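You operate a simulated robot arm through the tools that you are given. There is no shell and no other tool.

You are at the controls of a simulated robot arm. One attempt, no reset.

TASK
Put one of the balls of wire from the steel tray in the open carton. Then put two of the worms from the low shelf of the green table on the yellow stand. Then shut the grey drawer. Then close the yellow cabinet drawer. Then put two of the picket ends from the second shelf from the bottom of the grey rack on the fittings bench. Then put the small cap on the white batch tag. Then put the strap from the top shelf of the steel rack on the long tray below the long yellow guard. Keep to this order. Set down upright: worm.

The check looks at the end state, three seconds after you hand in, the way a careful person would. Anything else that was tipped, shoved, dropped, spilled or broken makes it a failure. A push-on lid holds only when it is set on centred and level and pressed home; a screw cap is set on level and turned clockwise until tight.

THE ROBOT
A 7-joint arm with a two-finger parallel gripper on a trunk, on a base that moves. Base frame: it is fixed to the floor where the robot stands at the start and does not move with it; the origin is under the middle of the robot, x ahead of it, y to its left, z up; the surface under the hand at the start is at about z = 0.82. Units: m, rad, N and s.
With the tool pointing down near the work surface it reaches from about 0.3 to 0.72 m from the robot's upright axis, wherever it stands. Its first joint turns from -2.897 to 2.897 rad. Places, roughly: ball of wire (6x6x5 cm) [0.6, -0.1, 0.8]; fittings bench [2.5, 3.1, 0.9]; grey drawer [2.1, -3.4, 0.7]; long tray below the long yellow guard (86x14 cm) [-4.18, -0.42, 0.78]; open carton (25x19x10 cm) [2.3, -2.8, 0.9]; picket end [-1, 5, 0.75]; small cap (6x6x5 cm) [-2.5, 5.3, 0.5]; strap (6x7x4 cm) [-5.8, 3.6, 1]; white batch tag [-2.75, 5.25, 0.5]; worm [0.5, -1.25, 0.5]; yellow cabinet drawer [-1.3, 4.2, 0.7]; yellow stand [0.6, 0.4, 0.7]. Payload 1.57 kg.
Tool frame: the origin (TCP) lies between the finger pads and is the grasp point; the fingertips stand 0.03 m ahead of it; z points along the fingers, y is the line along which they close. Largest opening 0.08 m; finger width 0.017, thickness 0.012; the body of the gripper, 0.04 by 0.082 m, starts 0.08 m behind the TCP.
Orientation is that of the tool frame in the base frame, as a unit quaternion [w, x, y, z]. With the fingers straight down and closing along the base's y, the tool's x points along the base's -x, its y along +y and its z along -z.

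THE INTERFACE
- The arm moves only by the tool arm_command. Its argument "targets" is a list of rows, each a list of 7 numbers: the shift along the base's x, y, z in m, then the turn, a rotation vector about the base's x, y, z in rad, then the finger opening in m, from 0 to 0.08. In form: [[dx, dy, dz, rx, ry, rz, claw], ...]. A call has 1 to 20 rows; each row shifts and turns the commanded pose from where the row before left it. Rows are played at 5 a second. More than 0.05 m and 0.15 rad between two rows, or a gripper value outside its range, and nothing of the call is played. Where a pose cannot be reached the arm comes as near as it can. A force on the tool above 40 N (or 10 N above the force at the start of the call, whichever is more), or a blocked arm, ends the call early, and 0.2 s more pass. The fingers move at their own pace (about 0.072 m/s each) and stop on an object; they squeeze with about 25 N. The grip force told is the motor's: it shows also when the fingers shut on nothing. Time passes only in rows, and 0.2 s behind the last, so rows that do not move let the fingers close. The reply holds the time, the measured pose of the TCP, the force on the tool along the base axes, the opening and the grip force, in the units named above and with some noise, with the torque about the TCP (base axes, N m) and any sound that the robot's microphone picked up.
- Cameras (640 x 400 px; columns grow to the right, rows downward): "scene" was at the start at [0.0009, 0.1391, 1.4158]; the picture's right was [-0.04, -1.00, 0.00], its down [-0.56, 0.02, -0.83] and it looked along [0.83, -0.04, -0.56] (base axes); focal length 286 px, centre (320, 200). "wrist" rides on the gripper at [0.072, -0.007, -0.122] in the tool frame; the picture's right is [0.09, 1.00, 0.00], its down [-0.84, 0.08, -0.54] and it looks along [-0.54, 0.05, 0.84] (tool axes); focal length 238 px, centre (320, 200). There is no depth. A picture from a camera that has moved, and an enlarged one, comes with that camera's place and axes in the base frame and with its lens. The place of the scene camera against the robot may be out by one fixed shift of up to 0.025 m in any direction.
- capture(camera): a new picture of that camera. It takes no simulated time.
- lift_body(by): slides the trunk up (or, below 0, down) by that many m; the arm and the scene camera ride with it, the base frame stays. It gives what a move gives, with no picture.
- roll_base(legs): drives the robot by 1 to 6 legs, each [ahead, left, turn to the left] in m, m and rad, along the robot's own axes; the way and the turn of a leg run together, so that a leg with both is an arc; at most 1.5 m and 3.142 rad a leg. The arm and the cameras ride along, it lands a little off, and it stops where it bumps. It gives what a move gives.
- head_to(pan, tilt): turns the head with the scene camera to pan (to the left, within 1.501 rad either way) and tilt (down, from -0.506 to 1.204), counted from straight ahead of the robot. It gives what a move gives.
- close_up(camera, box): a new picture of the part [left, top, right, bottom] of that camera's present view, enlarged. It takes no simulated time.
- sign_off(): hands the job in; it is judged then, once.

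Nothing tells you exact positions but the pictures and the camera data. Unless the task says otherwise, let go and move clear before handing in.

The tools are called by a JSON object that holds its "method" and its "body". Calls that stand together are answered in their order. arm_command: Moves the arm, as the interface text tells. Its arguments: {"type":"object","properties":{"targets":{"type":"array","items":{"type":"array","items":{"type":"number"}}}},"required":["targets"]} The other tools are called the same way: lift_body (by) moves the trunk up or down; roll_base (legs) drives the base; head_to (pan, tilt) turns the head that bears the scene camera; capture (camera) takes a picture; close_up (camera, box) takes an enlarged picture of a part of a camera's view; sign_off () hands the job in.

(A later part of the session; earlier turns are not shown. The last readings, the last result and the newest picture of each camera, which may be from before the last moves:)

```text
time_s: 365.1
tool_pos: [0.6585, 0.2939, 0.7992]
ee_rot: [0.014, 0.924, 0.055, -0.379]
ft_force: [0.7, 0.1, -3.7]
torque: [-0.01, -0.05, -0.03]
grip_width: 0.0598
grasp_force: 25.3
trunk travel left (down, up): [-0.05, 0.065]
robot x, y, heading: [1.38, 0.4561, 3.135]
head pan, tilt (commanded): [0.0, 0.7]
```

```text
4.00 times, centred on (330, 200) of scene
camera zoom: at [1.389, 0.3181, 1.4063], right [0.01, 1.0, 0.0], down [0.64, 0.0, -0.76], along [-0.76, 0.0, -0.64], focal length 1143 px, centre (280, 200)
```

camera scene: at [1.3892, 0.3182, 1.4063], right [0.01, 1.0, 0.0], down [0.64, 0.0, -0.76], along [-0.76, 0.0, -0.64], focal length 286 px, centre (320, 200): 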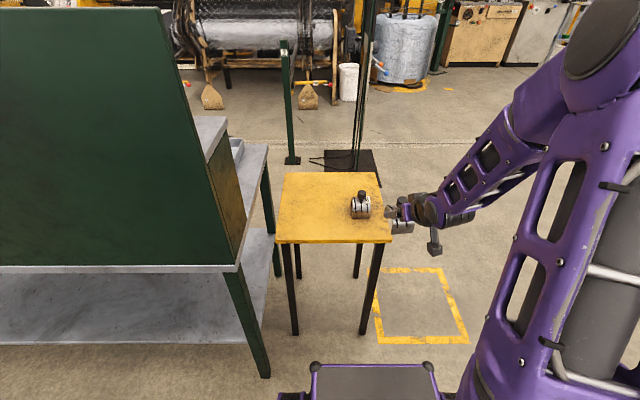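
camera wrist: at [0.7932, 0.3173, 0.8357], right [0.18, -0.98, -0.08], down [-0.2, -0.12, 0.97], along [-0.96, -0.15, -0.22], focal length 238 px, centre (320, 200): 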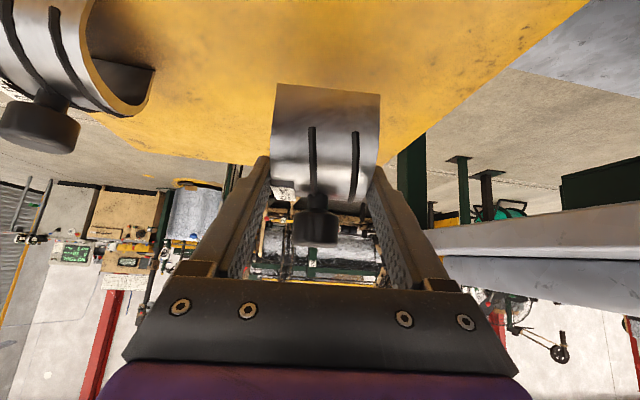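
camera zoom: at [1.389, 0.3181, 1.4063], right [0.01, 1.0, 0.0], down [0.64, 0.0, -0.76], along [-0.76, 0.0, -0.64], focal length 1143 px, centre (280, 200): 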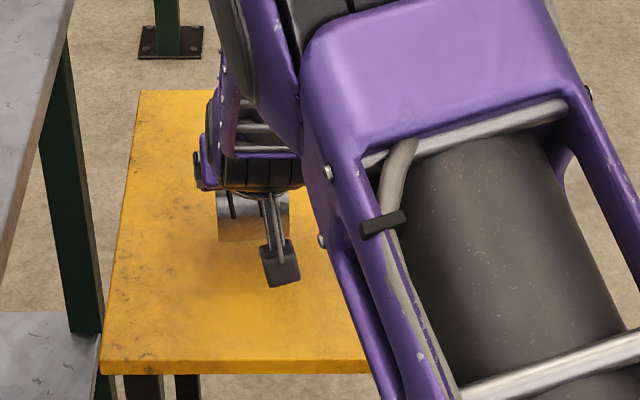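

Good position. Lowering to contact.

{"method": "arm_command", "body": {"targets": [[0, 0, -0.02, 0, 0, 0, 0.04], [0, 0, -0.012, 0, 0, 0, 0.04], [0, 0, -0.006, 0, 0, 0, 0.04], [0, 0, -0.003, 0, 0, 0, 0.04], [0, 0, 0, 0, 0, 0, 0.04]]}}

{"method": "arm_command", "body": {"targets": [[0, 0, -0.003, 0, 0, 0, 0.04], [0, 0, 0, 0, 0, 0, 0.04]]}}

```text
time_s: 366.3
tool_pos: [0.6591, 0.2955, 0.7616]
ee_rot: [0.014, 0.924, 0.055, -0.379]
ft_force: [0.0, -0.3, -4.4]
torque: [0.02, -0.08, -0.01]
grip_width: 0.0601
grasp_force: 25.0
trunk travel left (down, up): [-0.05, 0.065]
robot x, y, heading: [1.3826, 0.4529, 3.138]
head pan, tilt (commanded): [0.0, 0.7]
```

```text
time_s: 366.9
tool_pos: [0.6602, 0.2933, 0.7568]
ee_rot: [0.014, 0.924, 0.055, -0.379]
ft_force: [0.1, 1.1, -4.1]
torque: [0.03, -0.05, -0.02]
grip_width: 0.06
grasp_force: 24.8
trunk travel left (down, up): [-0.05, 0.065]
robot x, y, heading: [1.3848, 0.4546, 3.135]
head pan, tilt (commanded): [0.0, 0.7]
```

{"method": "arm_command", "body": {"targets": [[0, 0, -0.002, 0, 0, 0, 0.04], [0, 0, -0.002, 0, 0, 0, 0.04], [0, 0, 0, 0, 0, 0, 0.04]]}}

```text
time_s: 367.7
tool_pos: [0.6599, 0.2942, 0.7562]
ee_rot: [0.014, 0.923, 0.056, -0.381]
ft_force: [1.4, -0.6, 6.4]
torque: [-0.37, -0.26, 0.08]
grip_width: 0.0597
grasp_force: 25.2
trunk travel left (down, up): [-0.05, 0.065]
robot x, y, heading: [1.3811, 0.4567, 3.144]
head pan, tilt (commanded): [0.0, 0.7]
```

Light contact on one corner. I'll settle it with a tiny level correction, then release and withdraw.

{"method": "arm_command", "body": {"targets": [[0, 0, -0.0015, -0.008, 0.004, 0, 0.04], [0, 0, 0, 0, 0, 0, 0.04]]}}

{"method": "arm_command", "body": {"targets": [[0, 0, 0.001, 0, 0, 0, 0.05], [0, 0, 0, 0, 0, 0, 0.07], [0, 0, 0, 0, 0, 0, 0.08], [0, 0, 0, 0, 0, 0, 0.08], [0.02, 0.003, 0.02, 0, 0, 0, 0.08], [0.03, 0.005, 0.03, 0, 0, 0, 0.08], [0.03, 0.005, 0.03, 0, 0, 0, 0.08], [0.03, 0.005, 0.03, 0, 0, 0, 0.08], [0.03, 0.005, 0.02, 0, 0, 0, 0.08], [0.03, 0.005, 0.01, 0, 0, 0, 0.08], [0, 0, 0, 0, 0, 0, 0.08]]}}

{"method": "capture", "body": {"camera": "wrist"}}

{"method": "close_up", "body": {"camera": "scene", "box": [260, 150, 400, 250]}}

```text
time_s: 368.3
tool_pos: [0.6595, 0.2954, 0.756]
ee_rot: [0.017, 0.921, 0.053, -0.385]
ft_force: [1.3, 1.4, 18.2]
torque: [0.08, -0.37, 0.06]
grip_width: 0.0597
grasp_force: 24.7
trunk travel left (down, up): [-0.05, 0.065]
robot x, y, heading: [1.3809, 0.4589, 3.141]
head pan, tilt (commanded): [0.0, 0.7]
```

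```text
time_s: 370.7
tool_pos: [0.8298, 0.3201, 0.8942]
ee_rot: [0.018, 0.923, 0.054, -0.382]
ft_force: [-0.3, -1.0, 0.1]
torque: [0.03, -0.01, -0.03]
grip_width: 0.0799
grasp_force: 0.0
trunk travel left (down, up): [-0.05, 0.065]
robot x, y, heading: [1.3833, 0.4524, 3.139]
head pan, tilt (commanded): [0.0, 0.7]
```

```text
taken
camera wrist: at [0.9651, 0.3437, 0.9291], right [0.18, -0.98, -0.07], down [-0.2, -0.11, 0.97], along [-0.96, -0.16, -0.21], focal length 238 px, centre (320, 200)
```

wrist: 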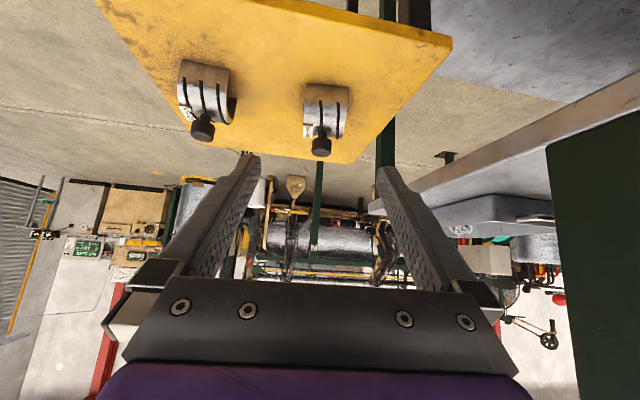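

```text
4.00 times, centred on (330, 200) of scene
camera zoom: at [1.3895, 0.3182, 1.4064], right [0.01, 1.0, 0.0], down [0.64, 0.0, -0.77], along [-0.77, 0.0, -0.64], focal length 1143 px, centre (280, 200)
```

zoom: 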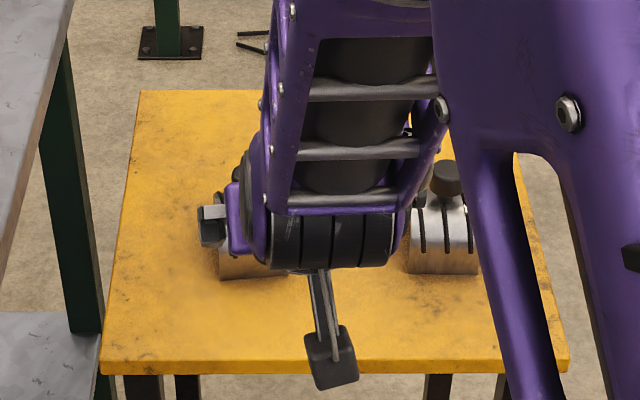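

Both worms stand upright on the yellow stand. Next is the grey drawer. I'll bring the arm back to the compact tool-down carry pose first.

{"method": "arm_command", "body": {"targets": [[0, 0.02, 0.035, 0, -0.13, -0.02, 0.08], [0, 0.02, 0.035, 0, -0.13, -0.02, 0.08], [0, 0.02, 0.035, 0, -0.13, -0.02, 0.08], [0, 0.02, 0.035, 0, -0.13, -0.02, 0.08], [0, 0.02, 0.035, 0, -0.13, -0.02, 0.08], [0, 0.02, 0.02, 0, -0.13, -0.017, 0.08], [0.03, 0, 0, 0, 0, 0, 0.08], [0.04, 0, 0, 0, 0, 0, 0.08], [0.04, 0, 0, 0, 0, 0, 0.08], [0.04, 0, 0, 0, 0, 0, 0.08], [0, 0, 0, 0, 0, 0, 0.08]]}}

{"method": "capture", "body": {"camera": "scene"}}

```text
time_s: 373.1
tool_pos: [0.9792, 0.442, 1.0886]
ee_rot: [0.014, 1.0, -0.01, -0.003]
ft_force: [0.4, -0.5, 0.4]
torque: [0.04, 0.0, -0.01]
grip_width: 0.08
grasp_force: 0.2
trunk travel left (down, up): [-0.05, 0.065]
robot x, y, heading: [1.3862, 0.4564, 3.139]
head pan, tilt (commanded): [0.0, 0.7]
```

```text
taken
camera scene: at [1.3896, 0.3182, 1.4063], right [0.01, 1.0, 0.0], down [0.64, 0.0, -0.77], along [-0.77, 0.0, -0.64], focal length 286 px, centre (320, 200)
```

scene: 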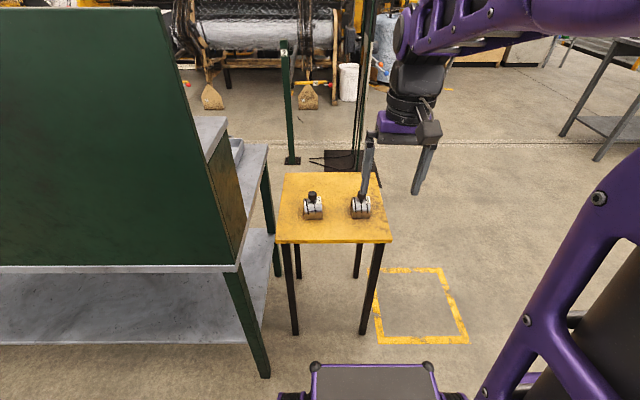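

Turning south and driving down the aisle to the carton bench.

{"method": "roll_base", "body": {"legs": [[0, 0, 1.573]]}}

```text
time_s: 377.3
tool_pos: [1.3805, 0.0514, 1.0871]
ee_rot: [0.013, 0.725, 0.689, 0.007]
ft_force: [0.9, 0.4, 0.4]
torque: [0.0, 0.01, 0.0]
grip_width: 0.08
grasp_force: 0.0
trunk travel left (down, up): [-0.05, 0.065]
robot x, y, heading: [1.3799, 0.4537, -1.612]
head pan, tilt (commanded): [0.0, 0.7]
```

{"method": "roll_base", "body": {"legs": [[0, 0.07, 0.041], [1.5, 0, 0], [1.5, 0, 0], [0.75, 0, 0]]}}

```text
time_s: 396.4
tool_pos: [1.5466, -3.685, 1.0876]
ee_rot: [0.011, 0.702, 0.712, 0.008]
ft_force: [0.6, -0.2, -0.9]
torque: [0.02, 0.01, -0.01]
grip_width: 0.0798
grasp_force: 0.0
trunk travel left (down, up): [-0.05, 0.065]
robot x, y, heading: [1.5198, -3.2792, -1.541]
head pan, tilt (commanded): [0.0, 0.7]
```

Shifting west a bit for clearance, then turning to face the drawer.

{"method": "roll_base", "body": {"legs": [[0, -0.12, 0], [0, 0, 1.541]]}}

{"method": "capture", "body": {"camera": "scene"}}

{"method": "capture", "body": {"camera": "wrist"}}

```text
time_s: 402.0
tool_pos: [1.8051, -3.2655, 1.0883]
ee_rot: [0.002, 0.0, 1.0, 0.013]
ft_force: [0.5, -0.8, -0.5]
torque: [0.01, -0.01, -0.01]
grip_width: 0.0798
grasp_force: 0.0
trunk travel left (down, up): [-0.05, 0.065]
robot x, y, heading: [1.4031, -3.2837, 0.015]
head pan, tilt (commanded): [0.0, 0.7]
```

```text
taken
camera scene: at [1.3969, -3.1424, 1.4064], right [0.01, -1.0, 0.0], down [-0.64, -0.01, -0.76], along [0.76, 0.01, -0.64], focal length 286 px, centre (320, 200)
```

scene: 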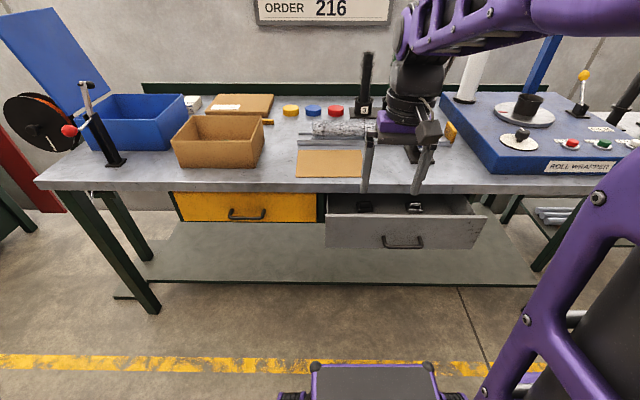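

```text
taken
camera wrist: at [1.7319, -3.2745, 1.2084], right [-0.09, 1.0, 0.03], down [0.83, 0.06, 0.55], along [0.54, 0.07, -0.84], focal length 238 px, centre (320, 200)
```

wrist: 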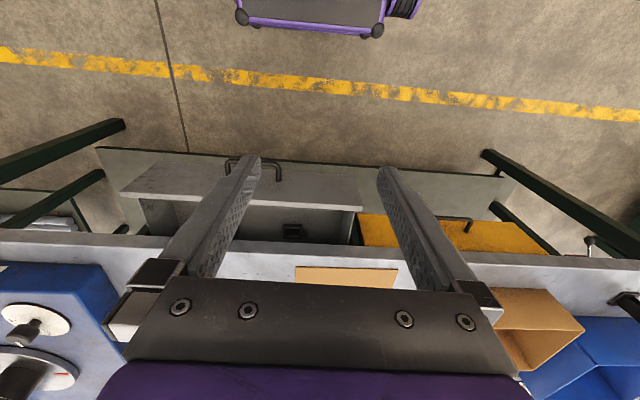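

The grey drawer's front is at x ≈ 2.03, centred on y ≈ -3.40, z 0.65–0.77, with the handle near z = 0.70. Closed, it should sit at about x = 2.13 like the yellow one. I'll align and push it with closed fingertips, tilted 45° so they pass under the table edge.

{"method": "roll_base", "body": {"legs": [[0, -0.12, -0.015]]}}

{"method": "arm_command", "body": {"targets": [[0.0125, 0, -0.0375, 0, -0.087, 0, 0.0], [0.0125, 0, -0.0375, 0, -0.087, 0, 0.0], [0.0125, 0, -0.0375, 0, -0.087, 0, 0.0], [0.0125, 0, -0.0375, 0, -0.087, 0, 0.0], [0.0125, 0, -0.0375, 0, -0.087, 0, 0.0], [0.0125, 0, -0.0375, 0, -0.087, 0, 0.0], [0.0125, 0, -0.0375, 0, -0.087, 0, 0.0], [0.0125, 0, -0.0375, 0, -0.087, 0, 0.0], [0.0125, 0, -0.0375, 0, -0.087, 0, 0.0], [0, 0, 0, 0, 0, 0, 0.0]]}}

{"method": "capture", "body": {"camera": "wrist"}}

{"method": "capture", "body": {"camera": "scene"}}

```text
time_s: 403.8
tool_pos: [1.8059, -3.3887, 1.088]
ee_rot: [0.003, 0.006, 1.0, 0.013]
ft_force: [0.7, -1.2, 0.7]
torque: [0.0, 0.0, 0.02]
grip_width: 0.08
grasp_force: 0.1
trunk travel left (down, up): [-0.05, 0.065]
robot x, y, heading: [1.401, -3.3995, 0.003]
head pan, tilt (commanded): [0.0, 0.7]
```

```text
time_s: 406.0
tool_pos: [1.9167, -3.3874, 0.75]
ee_rot: [0.384, 0.002, 0.923, 0.015]
ft_force: [1.0, -1.0, -0.1]
torque: [0.0, -0.07, 0.01]
grip_width: 0.0001
grasp_force: 21.7
trunk travel left (down, up): [-0.05, 0.065]
robot x, y, heading: [1.4042, -3.3971, -0.003]
head pan, tilt (commanded): [0.0, 0.7]
```

```text
taken
camera wrist: at [1.7798, -3.3951, 0.7835], right [-0.07, 1.0, -0.04], down [0.2, 0.05, 0.98], along [0.98, 0.07, -0.21], focal length 238 px, centre (320, 200)
```

wrist: 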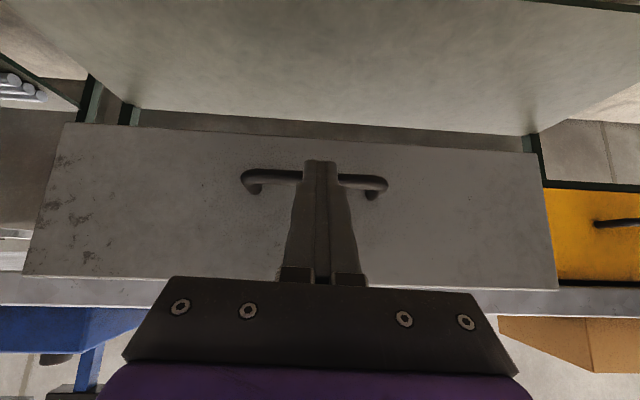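

```text
taken
camera scene: at [1.3999, -3.2592, 1.4064], right [0.0, -1.0, 0.0], down [-0.64, 0.0, -0.76], along [0.76, 0.0, -0.64], focal length 286 px, centre (320, 200)
```

scene: 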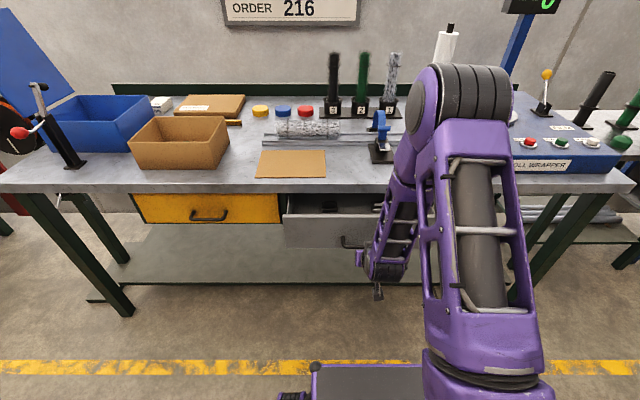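

The handle sits at z ≈ 0.72, so I'll push just above it at z ≈ 0.76. Raising the tip and advancing to contact.

{"method": "arm_command", "body": {"targets": [[0.0, -0.01, 0.03, 0, 0, 0, 0.0], [0.03, 0, 0, 0, 0, 0, 0.0], [0.03, 0, 0, 0, 0, 0, 0.0], [0.02, 0, 0, 0, 0, 0, 0.0], [0.015, 0, 0, 0, 0, 0, 0.0], [0.015, 0, 0, 0, 0, 0, 0.0], [0, 0, 0, 0, 0, 0, 0.0]]}}

{"method": "capture", "body": {"camera": "wrist"}}

```text
time_s: 407.6
tool_pos: [2.0298, -3.3989, 0.7795]
ee_rot: [0.384, 0.001, 0.923, 0.016]
ft_force: [0.0, 0.7, -0.6]
torque: [0.03, 0.01, -0.01]
grip_width: 0.0002
grasp_force: 21.6
trunk travel left (down, up): [-0.05, 0.065]
robot x, y, heading: [1.4041, -3.4021, 0.001]
head pan, tilt (commanded): [0.0, 0.7]
```

```text
taken
camera wrist: at [1.8918, -3.406, 0.8145], right [-0.07, 1.0, -0.04], down [0.21, 0.05, 0.98], along [0.98, 0.07, -0.21], focal length 238 px, centre (320, 200)
```

wrist: 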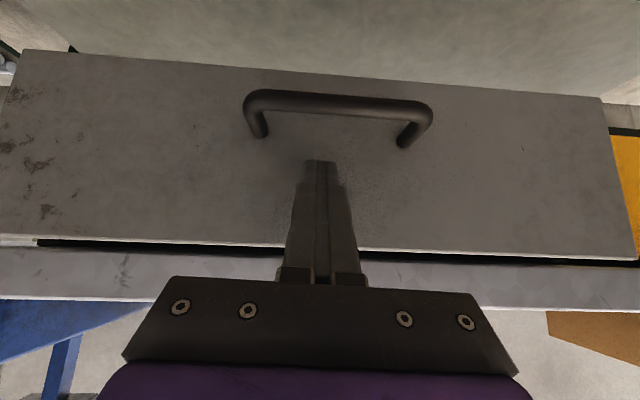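

The tips are just above the handle at the front. Continuing to push in small steps.

{"method": "arm_command", "body": {"targets": [[0.015, 0, 0, 0, 0, 0, 0.0], [0.015, 0, 0, 0, 0, 0, 0.0], [0.015, 0, 0, 0, 0, 0, 0.0], [0.01, 0, 0, 0, 0, 0, 0.0], [0, 0, 0, 0, 0, 0, 0.0]]}}

{"method": "capture", "body": {"camera": "scene"}}

```text
time_s: 408.8
tool_pos: [2.086, -3.3977, 0.7803]
ee_rot: [0.384, 0.001, 0.923, 0.016]
ft_force: [-0.8, -0.1, 0.1]
torque: [0.02, 0.0, 0.01]
grip_width: 0.0
grasp_force: 21.5
trunk travel left (down, up): [-0.05, 0.065]
robot x, y, heading: [1.4027, -3.402, -0.002]
head pan, tilt (commanded): [0.0, 0.7]
```

```text
taken
camera scene: at [1.3998, -3.2592, 1.4064], right [0.0, -1.0, 0.0], down [-0.64, 0.0, -0.76], along [0.76, 0.0, -0.64], focal length 286 px, centre (320, 200)
```

scene: 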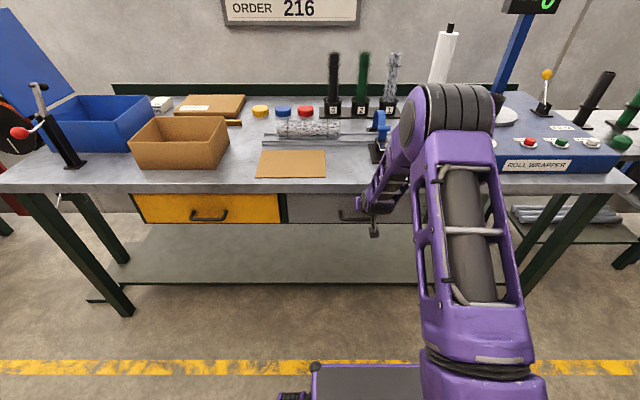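

The drawer is moving and nearly flush with the yellow one. Pushing on until it stops.

{"method": "arm_command", "body": {"targets": [[0.01, 0, 0, 0, 0, 0, 0.0], [0.008, 0, 0, 0, 0, 0, 0.0], [0.006, 0, 0, 0, 0, 0, 0.0], [0, 0, 0, 0, 0, 0, 0.0]]}}

{"method": "close_up", "body": {"camera": "scene", "box": [130, 160, 430, 270]}}

{"method": "capture", "body": {"camera": "wrist"}}

```text
time_s: 409.3
tool_pos: [2.0886, -3.3982, 0.7785]
ee_rot: [0.377, 0.001, 0.926, 0.016]
ft_force: [-2.9, 0.4, -1.2]
torque: [0.02, -0.32, -0.03]
grip_width: 0.0
grasp_force: 21.0
trunk travel left (down, up): [-0.05, 0.065]
robot x, y, heading: [1.4022, -3.4045, 0.001]
head pan, tilt (commanded): [0.0, 0.7]
stopped in row 2: the force on the tool passed its limit at 52 N (the readings are from after the stop); the commanded pose is now the measured one
```

```text
2.13 times, centred on (280, 215) of scene
camera zoom: at [1.3972, -3.2592, 1.4065], right [0.0, -1.0, 0.0], down [-0.64, 0.0, -0.77], along [0.77, 0.0, -0.64], focal length 610 px, centre (405, 168)
```

zoom: 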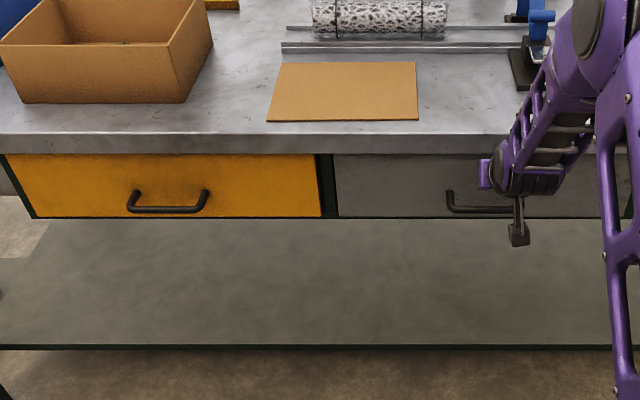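

```text
taken
camera wrist: at [1.9517, -3.406, 0.814], right [-0.08, 1.0, -0.03], down [0.22, 0.05, 0.97], along [0.97, 0.07, -0.22], focal length 238 px, centre (320, 200)
```

wrist: 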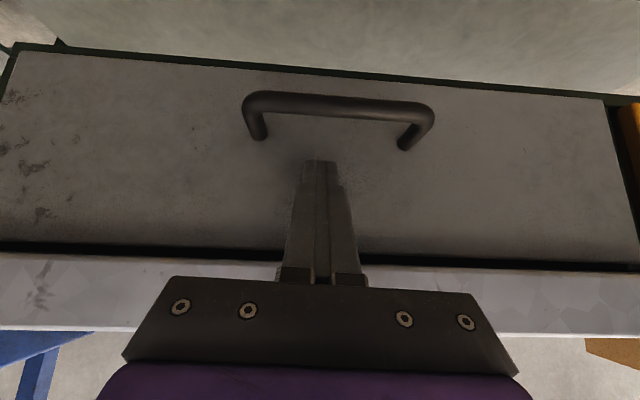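

The drawer hit its stop and is flush with the yellow one, so it's shut. Withdrawing the arm to the carry pose.

{"method": "arm_command", "body": {"targets": [[-0.03, 0, 0, 0, 0, 0, 0.0], [-0.045, 0, 0, 0, 0, 0, 0.0], [-0.045, 0, 0, 0, 0, 0, 0.0], [-0.045, 0, 0, 0, 0, 0, 0.0], [-0.0125, 0, 0.035, 0, 0.087, 0, 0.04], [-0.0125, 0, 0.035, 0, 0.087, 0, 0.04], [-0.0125, 0, 0.035, 0, 0.087, 0, 0.04], [-0.0125, 0, 0.035, 0, 0.087, 0, 0.04], [-0.0125, 0, 0.035, 0, 0.087, 0, 0.04], [-0.0125, 0, 0.035, 0, 0.087, 0, 0.04], [-0.0125, 0, 0.035, 0, 0.087, 0, 0.04], [-0.0125, 0, 0.035, 0, 0.087, 0, 0.04], [-0.0125, 0, 0.03, 0, 0.075, 0, 0.04], [0, 0, 0, 0, 0, 0, 0.04]]}}

{"method": "capture", "body": {"camera": "scene"}}

```text
time_s: 412.3
tool_pos: [1.8121, -3.3971, 1.0862]
ee_rot: [0.001, 0.007, 1.0, 0.013]
ft_force: [0.1, 1.3, 0.5]
torque: [-0.03, 0.0, 0.01]
grip_width: 0.0399
grasp_force: 0.0
trunk travel left (down, up): [-0.05, 0.065]
robot x, y, heading: [1.4022, -3.4039, 0.001]
head pan, tilt (commanded): [0.0, 0.7]
```

```text
taken
camera scene: at [1.3993, -3.2592, 1.4064], right [0.0, -1.0, 0.0], down [-0.64, 0.0, -0.76], along [0.76, 0.0, -0.64], focal length 286 px, centre (320, 200)
```

scene: 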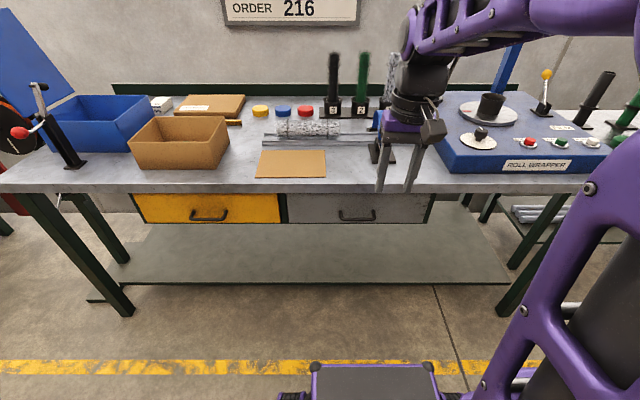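

The grey drawer is shut flush. Next is the yellow cabinet drawer at about (-1.3, 4.2). Turning north.

{"method": "roll_base", "body": {"legs": [[0, 0, 1.571]]}}

```text
time_s: 416.6
tool_pos: [1.3942, -2.9918, 1.0852]
ee_rot: [-0.008, -0.705, 0.709, 0.012]
ft_force: [0.3, -0.6, 0.0]
torque: [0.01, 0.03, 0.02]
grip_width: 0.0396
grasp_force: 0.0
trunk travel left (down, up): [-0.05, 0.065]
robot x, y, heading: [1.4012, -3.4019, 1.579]
head pan, tilt (commanded): [0.0, 0.7]
```

{"method": "roll_base", "body": {"legs": [[0, -0.05, -0.008], [1.5, 0, 0], [1.5, 0, 0]]}}

```text
time_s: 431.8
tool_pos: [1.428, 0.0027, 1.0858]
ee_rot: [0.008, 0.707, -0.707, -0.012]
ft_force: [0.4, -0.4, -0.1]
torque: [0.04, 0.01, -0.02]
grip_width: 0.0399
grasp_force: 0.0
trunk travel left (down, up): [-0.05, 0.065]
robot x, y, heading: [1.4418, -0.4071, 1.583]
head pan, tilt (commanded): [0.0, 0.7]
```

{"method": "roll_base", "body": {"legs": [[1.5, 0, -0.012], [0.6, 0, 0]]}}

{"method": "head_to", "body": {"pan": 0, "tilt": 0.4}}

{"method": "capture", "body": {"camera": "scene"}}

```text
time_s: 442.1
tool_pos: [1.4138, 2.0739, 1.0854]
ee_rot: [-0.007, -0.703, 0.711, 0.011]
ft_force: [-0.1, 0.4, 0.2]
torque: [0.01, -0.01, 0.0]
grip_width: 0.0398
grasp_force: 0.2
trunk travel left (down, up): [-0.05, 0.065]
robot x, y, heading: [1.4192, 1.663, 1.574]
head pan, tilt (commanded): [0.0, 0.7]
```

```text
time_s: 442.9
tool_pos: [1.4139, 2.074, 1.087]
ee_rot: [-0.008, -0.703, 0.711, 0.012]
ft_force: [0.2, -0.2, 0.5]
torque: [-0.01, -0.01, -0.01]
grip_width: 0.0398
grasp_force: 0.0
trunk travel left (down, up): [-0.05, 0.065]
robot x, y, heading: [1.4212, 1.6607, 1.573]
head pan, tilt (commanded): [0.0, 0.4]
```

```text
taken
camera scene: at [1.2814, 1.6681, 1.4331], right [1.0, 0.0, 0.0], down [0.0, -0.39, -0.92], along [0.0, 0.92, -0.39], focal length 286 px, centre (320, 200)
```

scene: 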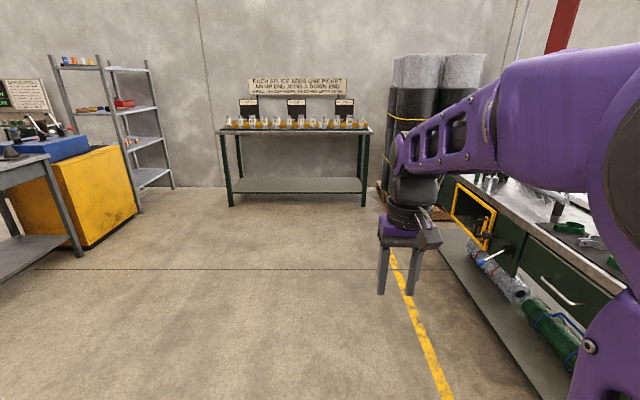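

I'll turn north-west to view the yellow cabinet and grey rack.

{"method": "roll_base", "body": {"legs": [[0, 0, 0.9]]}}

{"method": "capture", "body": {"camera": "scene"}}

{"method": "close_up", "body": {"camera": "scene", "box": [160, 60, 480, 260]}}

```text
time_s: 445.7
tool_pos: [1.0948, 1.9148, 1.0849]
ee_rot: [0.013, 0.942, -0.334, -0.008]
ft_force: [-0.4, -0.4, 0.0]
torque: [0.02, 0.01, -0.02]
grip_width: 0.04
grasp_force: 0.0
trunk travel left (down, up): [-0.05, 0.065]
robot x, y, heading: [1.4169, 1.6635, 2.473]
head pan, tilt (commanded): [0.0, 0.4]
```

```text
taken
camera scene: at [1.3326, 1.5575, 1.4332], right [0.62, 0.78, 0.0], down [0.31, -0.24, -0.92], along [-0.72, 0.57, -0.39], focal length 286 px, centre (320, 200)
```

scene: 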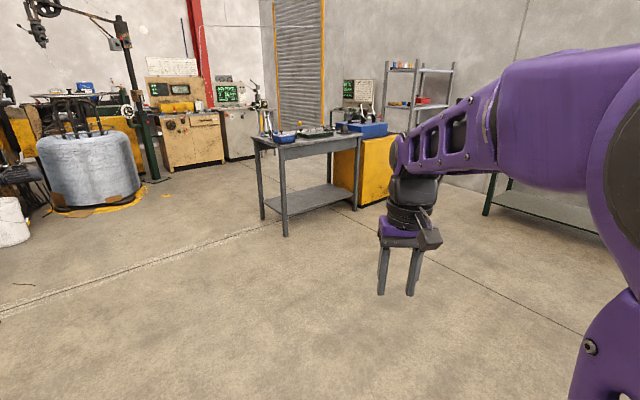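

```text
2.00 times, centred on (320, 160) of scene
camera zoom: at [1.3326, 1.5575, 1.4332], right [0.62, 0.78, 0.0], down [0.31, -0.24, -0.92], along [-0.72, 0.57, -0.39], focal length 571 px, centre (320, 280)
```

zoom: 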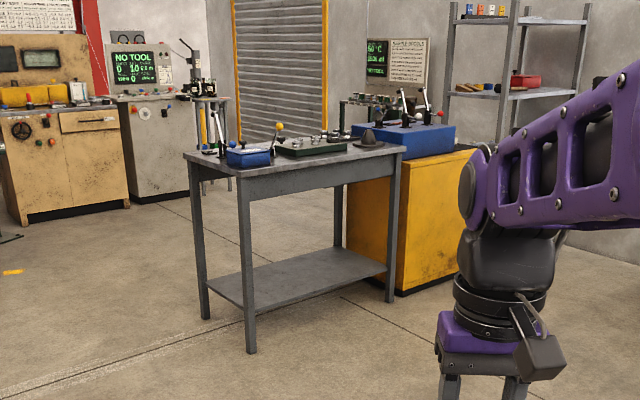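

The yellow cabinet (x ≈ -1.5 to -0.85, y ≈ 3.9–4.6) stands behind a grey bench. Its visible east face is plain, so the drawer probably faces west. I'll drive west along y ≈ 2.3 to look.

{"method": "roll_base", "body": {"legs": [[0, 0, 0.669], [0, -0.6, 0], [1.5, 0, 0], [0.9, 0, 0]]}}

{"method": "capture", "body": {"camera": "scene"}}

```text
time_s: 465.1
tool_pos: [-1.3741, 2.3374, 1.0846]
ee_rot: [0.013, 1.0, -0.024, -0.003]
ft_force: [0.3, 0.0, 0.8]
torque: [0.0, 0.04, -0.03]
grip_width: 0.0399
grasp_force: 0.2
trunk travel left (down, up): [-0.05, 0.065]
robot x, y, heading: [-0.9654, 2.3311, 3.105]
head pan, tilt (commanded): [0.0, 0.4]
```

```text
taken
camera scene: at [-0.969, 2.1916, 1.4332], right [0.03, 1.0, 0.0], down [0.39, -0.01, -0.92], along [-0.92, 0.03, -0.39], focal length 286 px, centre (320, 200)
```

scene: 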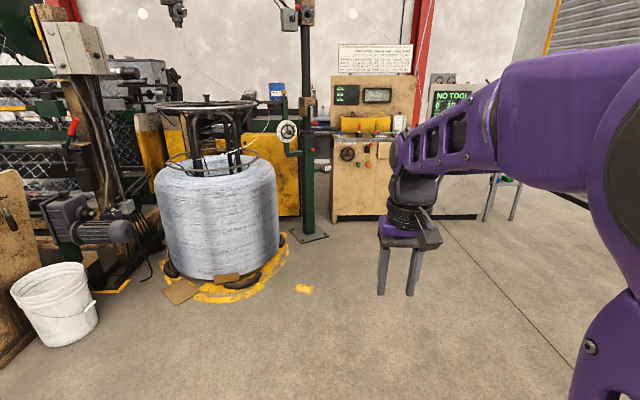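

The wire drum stays to the south (y < 2.0). Driving on to x ≈ -1.9, then turning north.

{"method": "roll_base", "body": {"legs": [[0.95, 0, 0], [0, 0, -1.534]]}}

{"method": "capture", "body": {"camera": "scene"}}

```text
time_s: 473.9
tool_pos: [-1.9381, 2.7702, 1.0856]
ee_rot: [0.008, 0.713, -0.701, -0.012]
ft_force: [0.6, -0.3, -0.6]
torque: [-0.01, -0.02, -0.02]
grip_width: 0.0402
grasp_force: 0.0
trunk travel left (down, up): [-0.05, 0.065]
robot x, y, heading: [-1.9212, 2.3585, 1.605]
head pan, tilt (commanded): [0.0, 0.4]
```

```text
taken
camera scene: at [-2.0575, 2.3603, 1.4332], right [1.0, 0.03, 0.0], down [0.01, -0.39, -0.92], along [-0.03, 0.92, -0.39], focal length 286 px, centre (320, 200)
```

scene: 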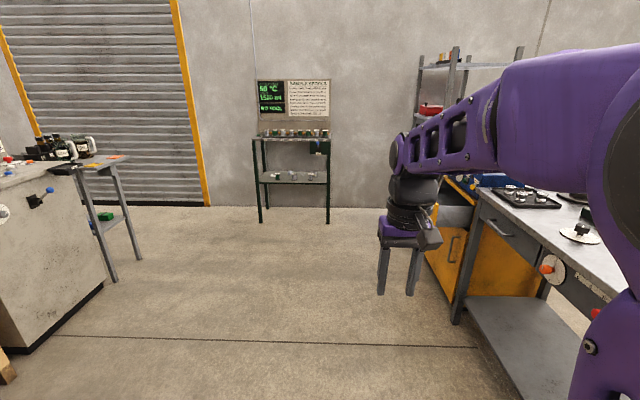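

The cabinet's west side shows a drawer. The small table by the wall at about (-2.6, 5.3) should hold the cap and white tag. Driving up beside the cabinet and turning to face it.

{"method": "roll_base", "body": {"legs": [[1.5, 0, -0.034], [0.27, 0, 0], [0, 0, -1.571]]}}

{"method": "head_to", "body": {"pan": 0, "tilt": 0.6}}

{"method": "capture", "body": {"camera": "scene"}}

{"method": "capture", "body": {"camera": "wrist"}}

```text
time_s: 486.7
tool_pos: [-1.5511, 4.1186, 1.0862]
ee_rot: [0.003, 0.002, 1.0, 0.014]
ft_force: [-0.7, 0.7, -0.1]
torque: [0.0, -0.02, 0.01]
grip_width: 0.04
grasp_force: 0.0
trunk travel left (down, up): [-0.05, 0.065]
robot x, y, heading: [-1.9602, 4.1103, 0.015]
head pan, tilt (commanded): [0.0, 0.4]
```

```text
time_s: 487.4
tool_pos: [-1.5509, 4.1199, 1.0858]
ee_rot: [0.003, 0.002, 1.0, 0.014]
ft_force: [-0.3, 0.4, 0.0]
torque: [0.01, 0.01, -0.01]
grip_width: 0.0402
grasp_force: 0.1
trunk travel left (down, up): [-0.05, 0.065]
robot x, y, heading: [-1.9602, 4.1088, 0.01]
head pan, tilt (commanded): [0.0, 0.6]
```

```text
taken
camera scene: at [-1.9618, 4.2532, 1.415], right [0.01, -1.0, 0.0], down [-0.56, -0.01, -0.83], along [0.83, 0.01, -0.56], focal length 286 px, centre (320, 200)
```

scene: 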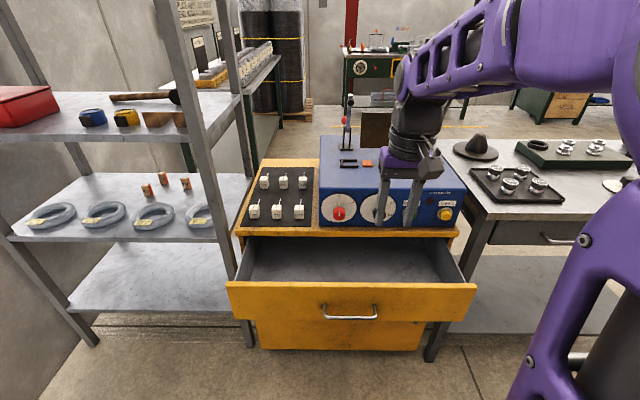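

```text
taken
camera wrist: at [-1.6234, 4.1109, 1.206], right [-0.09, 1.0, 0.03], down [0.83, 0.06, 0.55], along [0.54, 0.07, -0.84], focal length 238 px, centre (320, 200)
```

wrist: 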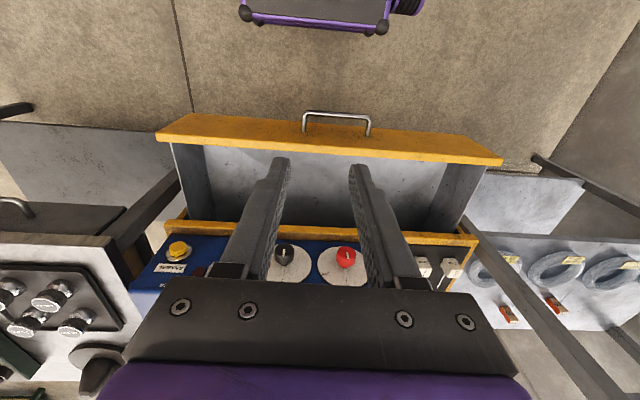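

The yellow cabinet's top drawer is open about 18 cm: front at x ≈ -1.456, y 3.82–4.53, z 0.61–0.75, with the handle near z = 0.69. I'll push it shut just above the handle with closed fingertips. First backing off for room to lower the arm.

{"method": "roll_base", "body": {"legs": [[-0.13, 0, 0]]}}

{"method": "arm_command", "body": {"targets": [[0.0135, 0.006, -0.0375, 0, -0.087, 0, 0.0], [0.0135, 0.006, -0.0375, 0, -0.087, 0, 0.0], [0.0135, 0.006, -0.0375, 0, -0.087, 0, 0.0], [0.0135, 0.006, -0.0375, 0, -0.087, 0, 0.0], [0.0135, 0.006, -0.0375, 0, -0.087, 0, 0.0], [0.0135, 0.006, -0.0375, 0, -0.087, 0, 0.0], [0.0135, 0.006, -0.0375, 0, -0.087, 0, 0.0], [0.0135, 0.006, -0.0375, 0, -0.087, 0, 0.0], [0.0, 0.006, -0.0375, 0, -0.087, 0, 0.0], [0, 0, 0, 0, 0, 0, 0.0]]}}

{"method": "capture", "body": {"camera": "wrist"}}

```text
time_s: 488.7
tool_pos: [-1.68, 4.1179, 1.0852]
ee_rot: [0.002, 0.002, 1.0, 0.014]
ft_force: [-0.1, -0.5, 0.7]
torque: [0.0, -0.01, 0.01]
grip_width: 0.04
grasp_force: 0.1
trunk travel left (down, up): [-0.05, 0.065]
robot x, y, heading: [-2.0899, 4.1091, 0.009]
head pan, tilt (commanded): [0.0, 0.6]
```

```text
time_s: 490.9
tool_pos: [-1.5709, 4.1763, 0.7478]
ee_rot: [0.384, -0.003, 0.923, 0.013]
ft_force: [0.1, 0.0, -0.5]
torque: [-0.04, 0.02, -0.01]
grip_width: 0.0001
grasp_force: 21.4
trunk travel left (down, up): [-0.05, 0.065]
robot x, y, heading: [-2.0915, 4.1077, 0.008]
head pan, tilt (commanded): [0.0, 0.6]
```

```text
taken
camera wrist: at [-1.7109, 4.1659, 0.7816], right [-0.08, 1.0, -0.04], down [0.2, 0.06, 0.98], along [0.98, 0.07, -0.21], focal length 238 px, centre (320, 200)
```

wrist: 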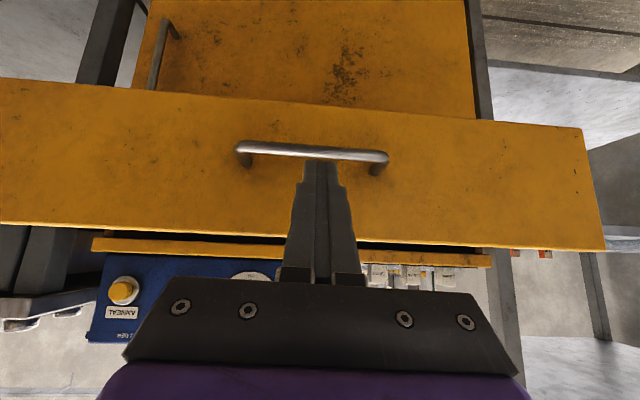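

The tip is above the handle and below the drawer's top edge. Pushing the first part.

{"method": "arm_command", "body": {"targets": [[0.03, 0, 0, 0, 0, 0, 0.0], [0.03, 0, 0, 0, 0, 0, 0.0], [0.02, 0, 0, 0, 0, 0, 0.0], [0.015, 0, 0, 0, 0, 0, 0.0], [0.015, 0, 0, 0, 0, 0, 0.0], [0.015, 0, 0, 0, 0, 0, 0.0], [0.015, 0, 0, 0, 0, 0, 0.0], [0.015, 0, 0, 0, 0, 0, 0.0], [0.015, 0, 0, 0, 0, 0, 0.0], [0, 0, 0, 0, 0, 0, 0.0]]}}

{"method": "capture", "body": {"camera": "scene"}}

{"method": "capture", "body": {"camera": "wrist"}}

```text
time_s: 493.1
tool_pos: [-1.4019, 4.173, 0.7469]
ee_rot: [0.384, -0.004, 0.923, 0.013]
ft_force: [-0.6, 0.0, -0.5]
torque: [-0.01, 0.01, -0.01]
grip_width: 0.0002
grasp_force: 21.6
trunk travel left (down, up): [-0.05, 0.065]
robot x, y, heading: [-2.0908, 4.1086, 0.012]
head pan, tilt (commanded): [0.0, 0.6]
```

```text
taken
camera scene: at [-2.0922, 4.2518, 1.415], right [0.01, -1.0, 0.0], down [-0.56, -0.01, -0.83], along [0.83, 0.01, -0.56], focal length 286 px, centre (320, 200)
```

scene: 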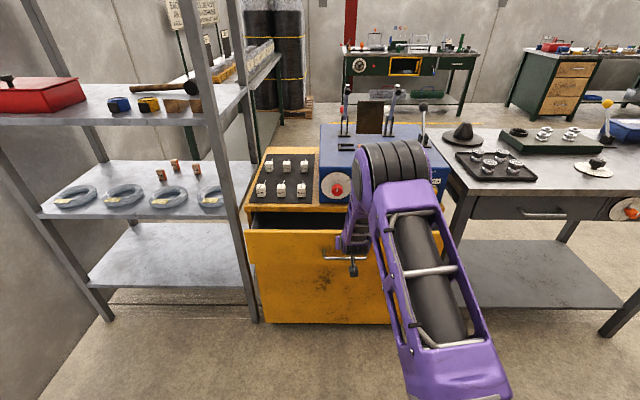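

```text
taken
camera wrist: at [-1.5404, 4.1643, 0.7809], right [-0.08, 1.0, -0.04], down [0.21, 0.06, 0.98], along [0.98, 0.07, -0.21], focal length 238 px, centre (320, 200)
```

wrist: 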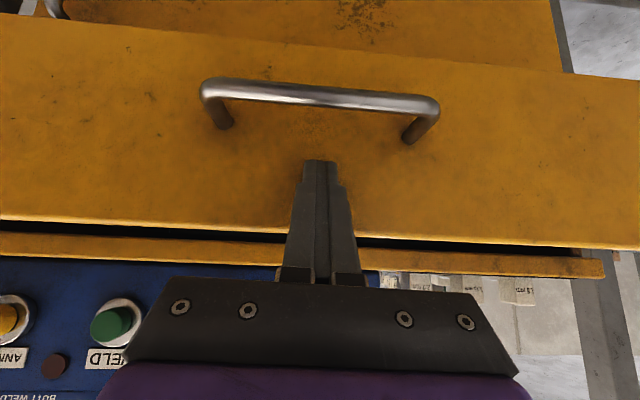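

The drawer is following. Continuing the push.

{"method": "arm_command", "body": {"targets": [[0.015, 0, 0, 0, 0, 0, 0.0], [0.015, 0, 0, 0, 0, 0, 0.0], [0.015, 0, 0, 0, 0, 0, 0.0], [0.01, 0, 0, 0, 0, 0, 0.0], [0, 0, 0, 0, 0, 0, 0.0]]}}

{"method": "capture", "body": {"camera": "wrist"}}

```text
time_s: 494.3
tool_pos: [-1.3479, 4.1722, 0.7503]
ee_rot: [0.384, -0.003, 0.923, 0.013]
ft_force: [0.5, 0.1, 0.0]
torque: [-0.01, 0.01, 0.02]
grip_width: 0.0
grasp_force: 20.6
trunk travel left (down, up): [-0.05, 0.065]
robot x, y, heading: [-2.0885, 4.1093, 0.013]
head pan, tilt (commanded): [0.0, 0.6]
```

```text
taken
camera wrist: at [-1.4849, 4.1635, 0.7832], right [-0.08, 1.0, -0.04], down [0.21, 0.06, 0.98], along [0.98, 0.07, -0.21], focal length 238 px, centre (320, 200)
```

wrist: 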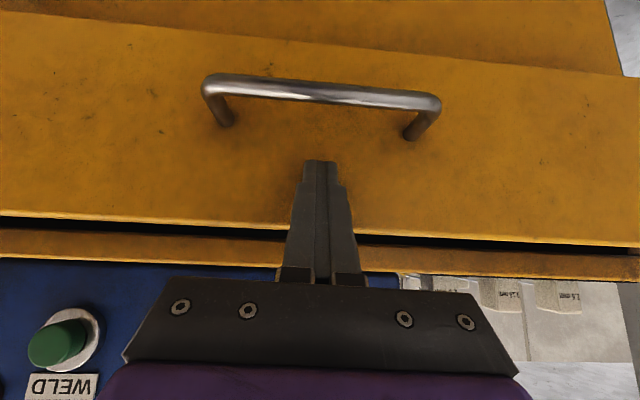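

Nearly there, but the arm is almost at full reach. I'll pull the hand back, move the base in 8 cm, and finish with the arm.

{"method": "arm_command", "body": {"targets": [[-0.04, 0, 0, 0, 0, 0, 0.0], [-0.045, 0, 0, 0, 0, 0, 0.0], [0, 0, 0, 0, 0, 0, 0.0]]}}

{"method": "roll_base", "body": {"legs": [[0.08, 0, 0]]}}

{"method": "arm_command", "body": {"targets": [[0.01, 0, 0, 0, 0, 0, 0.0], [0.01, 0, 0, 0, 0, 0, 0.0], [0.01, 0, 0, 0, 0, 0, 0.0], [0.01, 0, 0, 0, 0, 0, 0.0], [0.01, 0, 0, 0, 0, 0, 0.0], [0.01, 0, 0, 0, 0, 0, 0.0], [0, 0, 0, 0, 0, 0, 0.0]]}}

{"method": "capture", "body": {"camera": "wrist"}}

{"method": "capture", "body": {"camera": "scene"}}

```text
time_s: 495.1
tool_pos: [-1.4358, 4.1717, 0.7499]
ee_rot: [0.384, -0.004, 0.923, 0.014]
ft_force: [-0.7, -0.4, 0.5]
torque: [0.0, -0.08, -0.01]
grip_width: 0.0001
grasp_force: 21.2
trunk travel left (down, up): [-0.05, 0.065]
robot x, y, heading: [-2.0919, 4.1093, 0.011]
head pan, tilt (commanded): [0.0, 0.6]
```

```text
time_s: 496.2
tool_pos: [-1.3545, 4.1719, 0.7507]
ee_rot: [0.384, -0.003, 0.923, 0.013]
ft_force: [0.0, -0.4, -0.2]
torque: [0.0, 0.0, 0.0]
grip_width: 0.0
grasp_force: 21.2
trunk travel left (down, up): [-0.05, 0.065]
robot x, y, heading: [-2.0123, 4.1076, 0.008]
head pan, tilt (commanded): [0.0, 0.6]
```

```text
time_s: 497.8
tool_pos: [-1.2974, 4.1725, 0.7499]
ee_rot: [0.382, -0.005, 0.924, 0.014]
ft_force: [-22.3, -0.9, 7.6]
torque: [-0.05, 0.1, -0.03]
grip_width: 0.0
grasp_force: 21.3
trunk travel left (down, up): [-0.05, 0.065]
robot x, y, heading: [-2.0088, 4.1092, 0.01]
head pan, tilt (commanded): [0.0, 0.6]
```

```text
taken
camera wrist: at [-1.4348, 4.1627, 0.7843], right [-0.08, 1.0, -0.04], down [0.21, 0.06, 0.98], along [0.97, 0.07, -0.21], focal length 238 px, centre (320, 200)
```

wrist: 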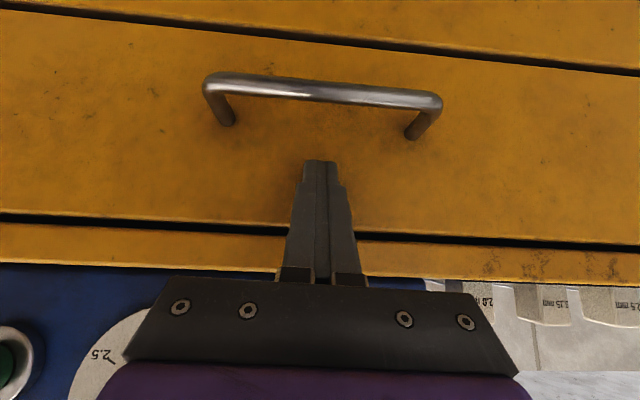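

```text
taken
camera scene: at [-2.0139, 4.2525, 1.4151], right [0.01, -1.0, 0.0], down [-0.56, -0.01, -0.83], along [0.83, 0.01, -0.56], focal length 286 px, centre (320, 200)
```

scene: 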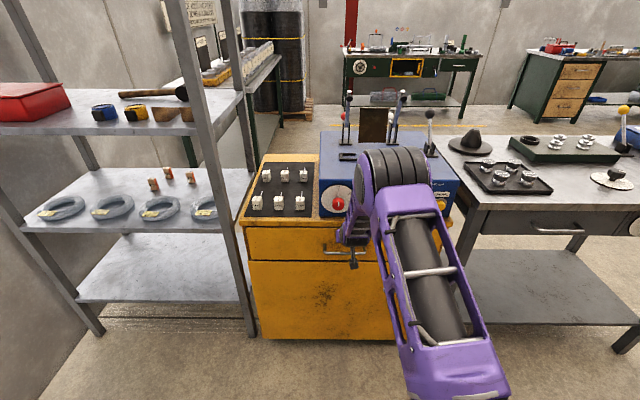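

The drawer is flush and pushing back with 22 N. One last small push to make sure it's home.

{"method": "arm_command", "body": {"targets": [[0.004, 0, 0, 0, 0, 0, 0.0], [0.003, 0, 0, 0, 0, 0, 0.0], [0, 0, 0, 0, 0, 0, 0.0]]}}

{"method": "close_up", "body": {"camera": "scene", "box": [230, 190, 400, 350]}}

```text
time_s: 498.2
tool_pos: [-1.2978, 4.1705, 0.7467]
ee_rot: [0.379, -0.004, 0.925, 0.014]
ft_force: [-11.8, -1.3, 6.5]
torque: [-0.03, 0.09, -0.05]
grip_width: 0.0
grasp_force: 21.2
trunk travel left (down, up): [-0.05, 0.065]
robot x, y, heading: [-2.011, 4.1129, 0.008]
head pan, tilt (commanded): [0.0, 0.6]
stopped in row 1: the force on the tool passed its limit at 46 N (the readings are from after the stop); the commanded pose is now the measured one
```

```text
2.50 times, centred on (315, 270) of scene
camera zoom: at [-2.0139, 4.2526, 1.415], right [0.01, -1.0, 0.0], down [-0.56, -0.01, -0.83], along [0.83, 0.01, -0.56], focal length 714 px, centre (332, 25)
```

zoom: 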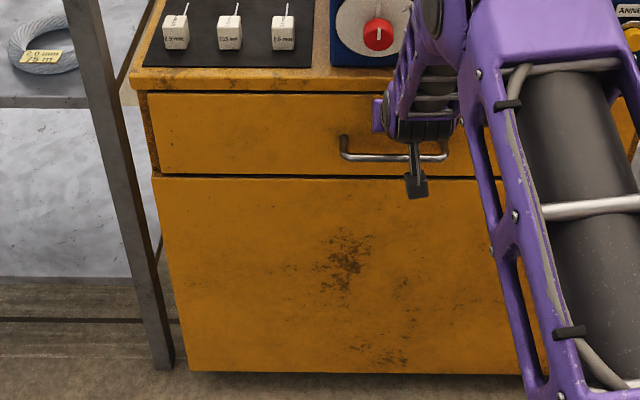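

The yellow cabinet drawer is shut. Withdrawing, then I'll look at the grey rack's second shelf from the bottom.

{"method": "arm_command", "body": {"targets": [[-0.03, 0, 0, 0, 0, 0, 0.0], [-0.045, 0, 0, 0, 0, 0, 0.0], [-0.045, 0, 0, 0, 0, 0, 0.0], [-0.045, 0, 0, 0, 0, 0, 0.0], [-0.0125, 0, 0.036, 0, 0.087, 0, 0.04], [-0.0125, 0, 0.036, 0, 0.087, 0, 0.04], [-0.0125, 0, 0.036, 0, 0.087, 0, 0.04], [-0.0125, 0, 0.036, 0, 0.087, 0, 0.04], [-0.0125, 0, 0.036, 0, 0.087, 0, 0.04], [-0.0125, 0, 0.036, 0, 0.087, 0, 0.04], [-0.0125, 0, 0.036, 0, 0.087, 0, 0.04], [-0.0125, 0, 0.036, 0, 0.087, 0, 0.04], [-0.0125, 0, 0.036, 0, 0.078, 0, 0.04], [0, 0, 0, 0, 0, 0, 0.04]]}}

{"method": "close_up", "body": {"camera": "scene", "box": [0, 60, 280, 320]}}

{"method": "close_up", "body": {"camera": "scene", "box": [20, 160, 260, 240]}}

```text
time_s: 501.2
tool_pos: [-1.573, 4.171, 1.0707]
ee_rot: [0.002, 0.002, 1.0, 0.014]
ft_force: [-0.5, -0.1, 1.1]
torque: [-0.02, -0.02, -0.02]
grip_width: 0.0398
grasp_force: 0.0
trunk travel left (down, up): [-0.05, 0.065]
robot x, y, heading: [-2.0093, 4.1069, 0.013]
head pan, tilt (commanded): [0.0, 0.6]
```

```text
1.54 times, centred on (140, 190) of scene
camera zoom: at [-2.0123, 4.2526, 1.415], right [0.01, -1.0, 0.0], down [-0.56, -0.01, -0.83], along [0.83, 0.01, -0.56], focal length 440 px, centre (597, 215)
```

zoom: 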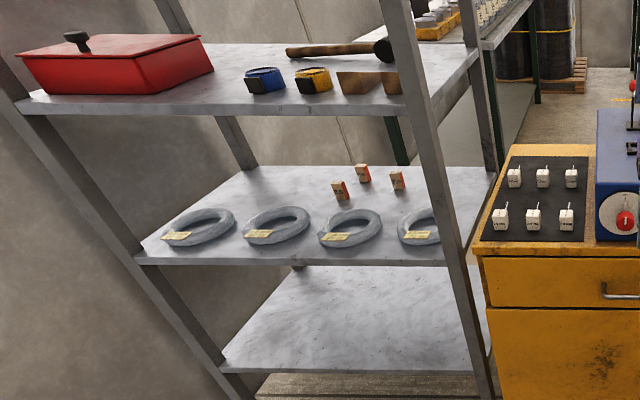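

```text
2.67 times, centred on (140, 200) of scene
camera zoom: at [-2.0123, 4.2526, 1.415], right [0.01, -1.0, 0.0], down [-0.56, -0.01, -0.83], along [0.83, 0.01, -0.56], focal length 762 px, centre (800, 200)
```

zoom: 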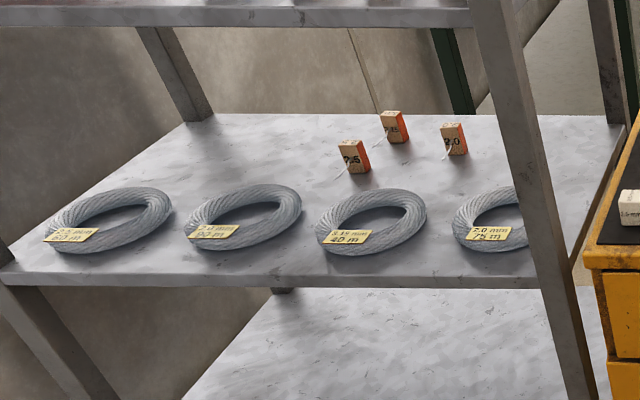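

The shelf holds wire coils in front and, behind them, three small numbered blocks with wire tails near (-0.85, 5.0). Those match the picket ends' location. They are near the rack's east edge, so I'll go around to that side, which is also nearer the fittings bench.

{"method": "roll_base", "body": {"legs": [[0, 0, -1.583], [1.5, 0, 0], [0.27, 0, 0], [0, 0, 1.571]]}}

```text
time_s: 518.0
tool_pos: [-1.5548, 2.4287, 1.071]
ee_rot: [0.003, -0.013, 1.0, 0.013]
ft_force: [-0.9, 0.4, 0.1]
torque: [0.0, 0.01, -0.04]
grip_width: 0.04
grasp_force: 0.0
trunk travel left (down, up): [-0.05, 0.065]
robot x, y, heading: [-1.9934, 2.3572, 0.037]
head pan, tilt (commanded): [0.0, 0.6]
```

Driving east past the grey bench, then north on its far side.

{"method": "roll_base", "body": {"legs": [[1.5, 0, -0.037], [0.45, 0, 0], [0, 0, 1.571], [1.5, 0, 0]]}}

{"method": "capture", "body": {"camera": "scene"}}

```text
time_s: 538.7
tool_pos: [-0.1577, 4.3298, 1.0706]
ee_rot: [0.009, 0.717, -0.697, -0.011]
ft_force: [-0.3, 0.4, 0.1]
torque: [-0.03, -0.01, 0.01]
grip_width: 0.04
grasp_force: 0.1
trunk travel left (down, up): [-0.05, 0.065]
robot x, y, heading: [-0.081, 3.8923, 1.616]
head pan, tilt (commanded): [0.0, 0.6]
```

```text
taken
camera scene: at [-0.219, 3.889, 1.415], right [1.0, 0.05, 0.0], down [0.03, -0.56, -0.83], along [-0.04, 0.82, -0.56], focal length 286 px, centre (320, 200)
```

scene: 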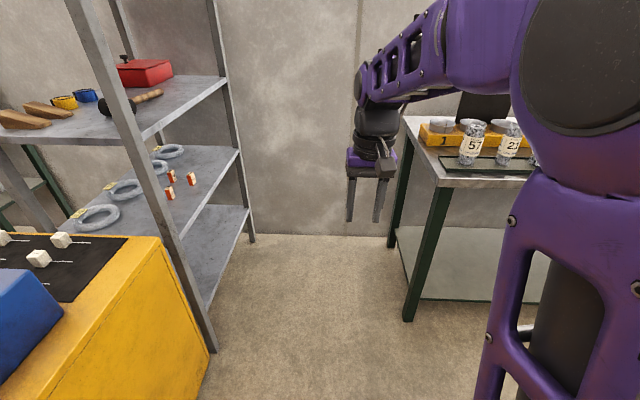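

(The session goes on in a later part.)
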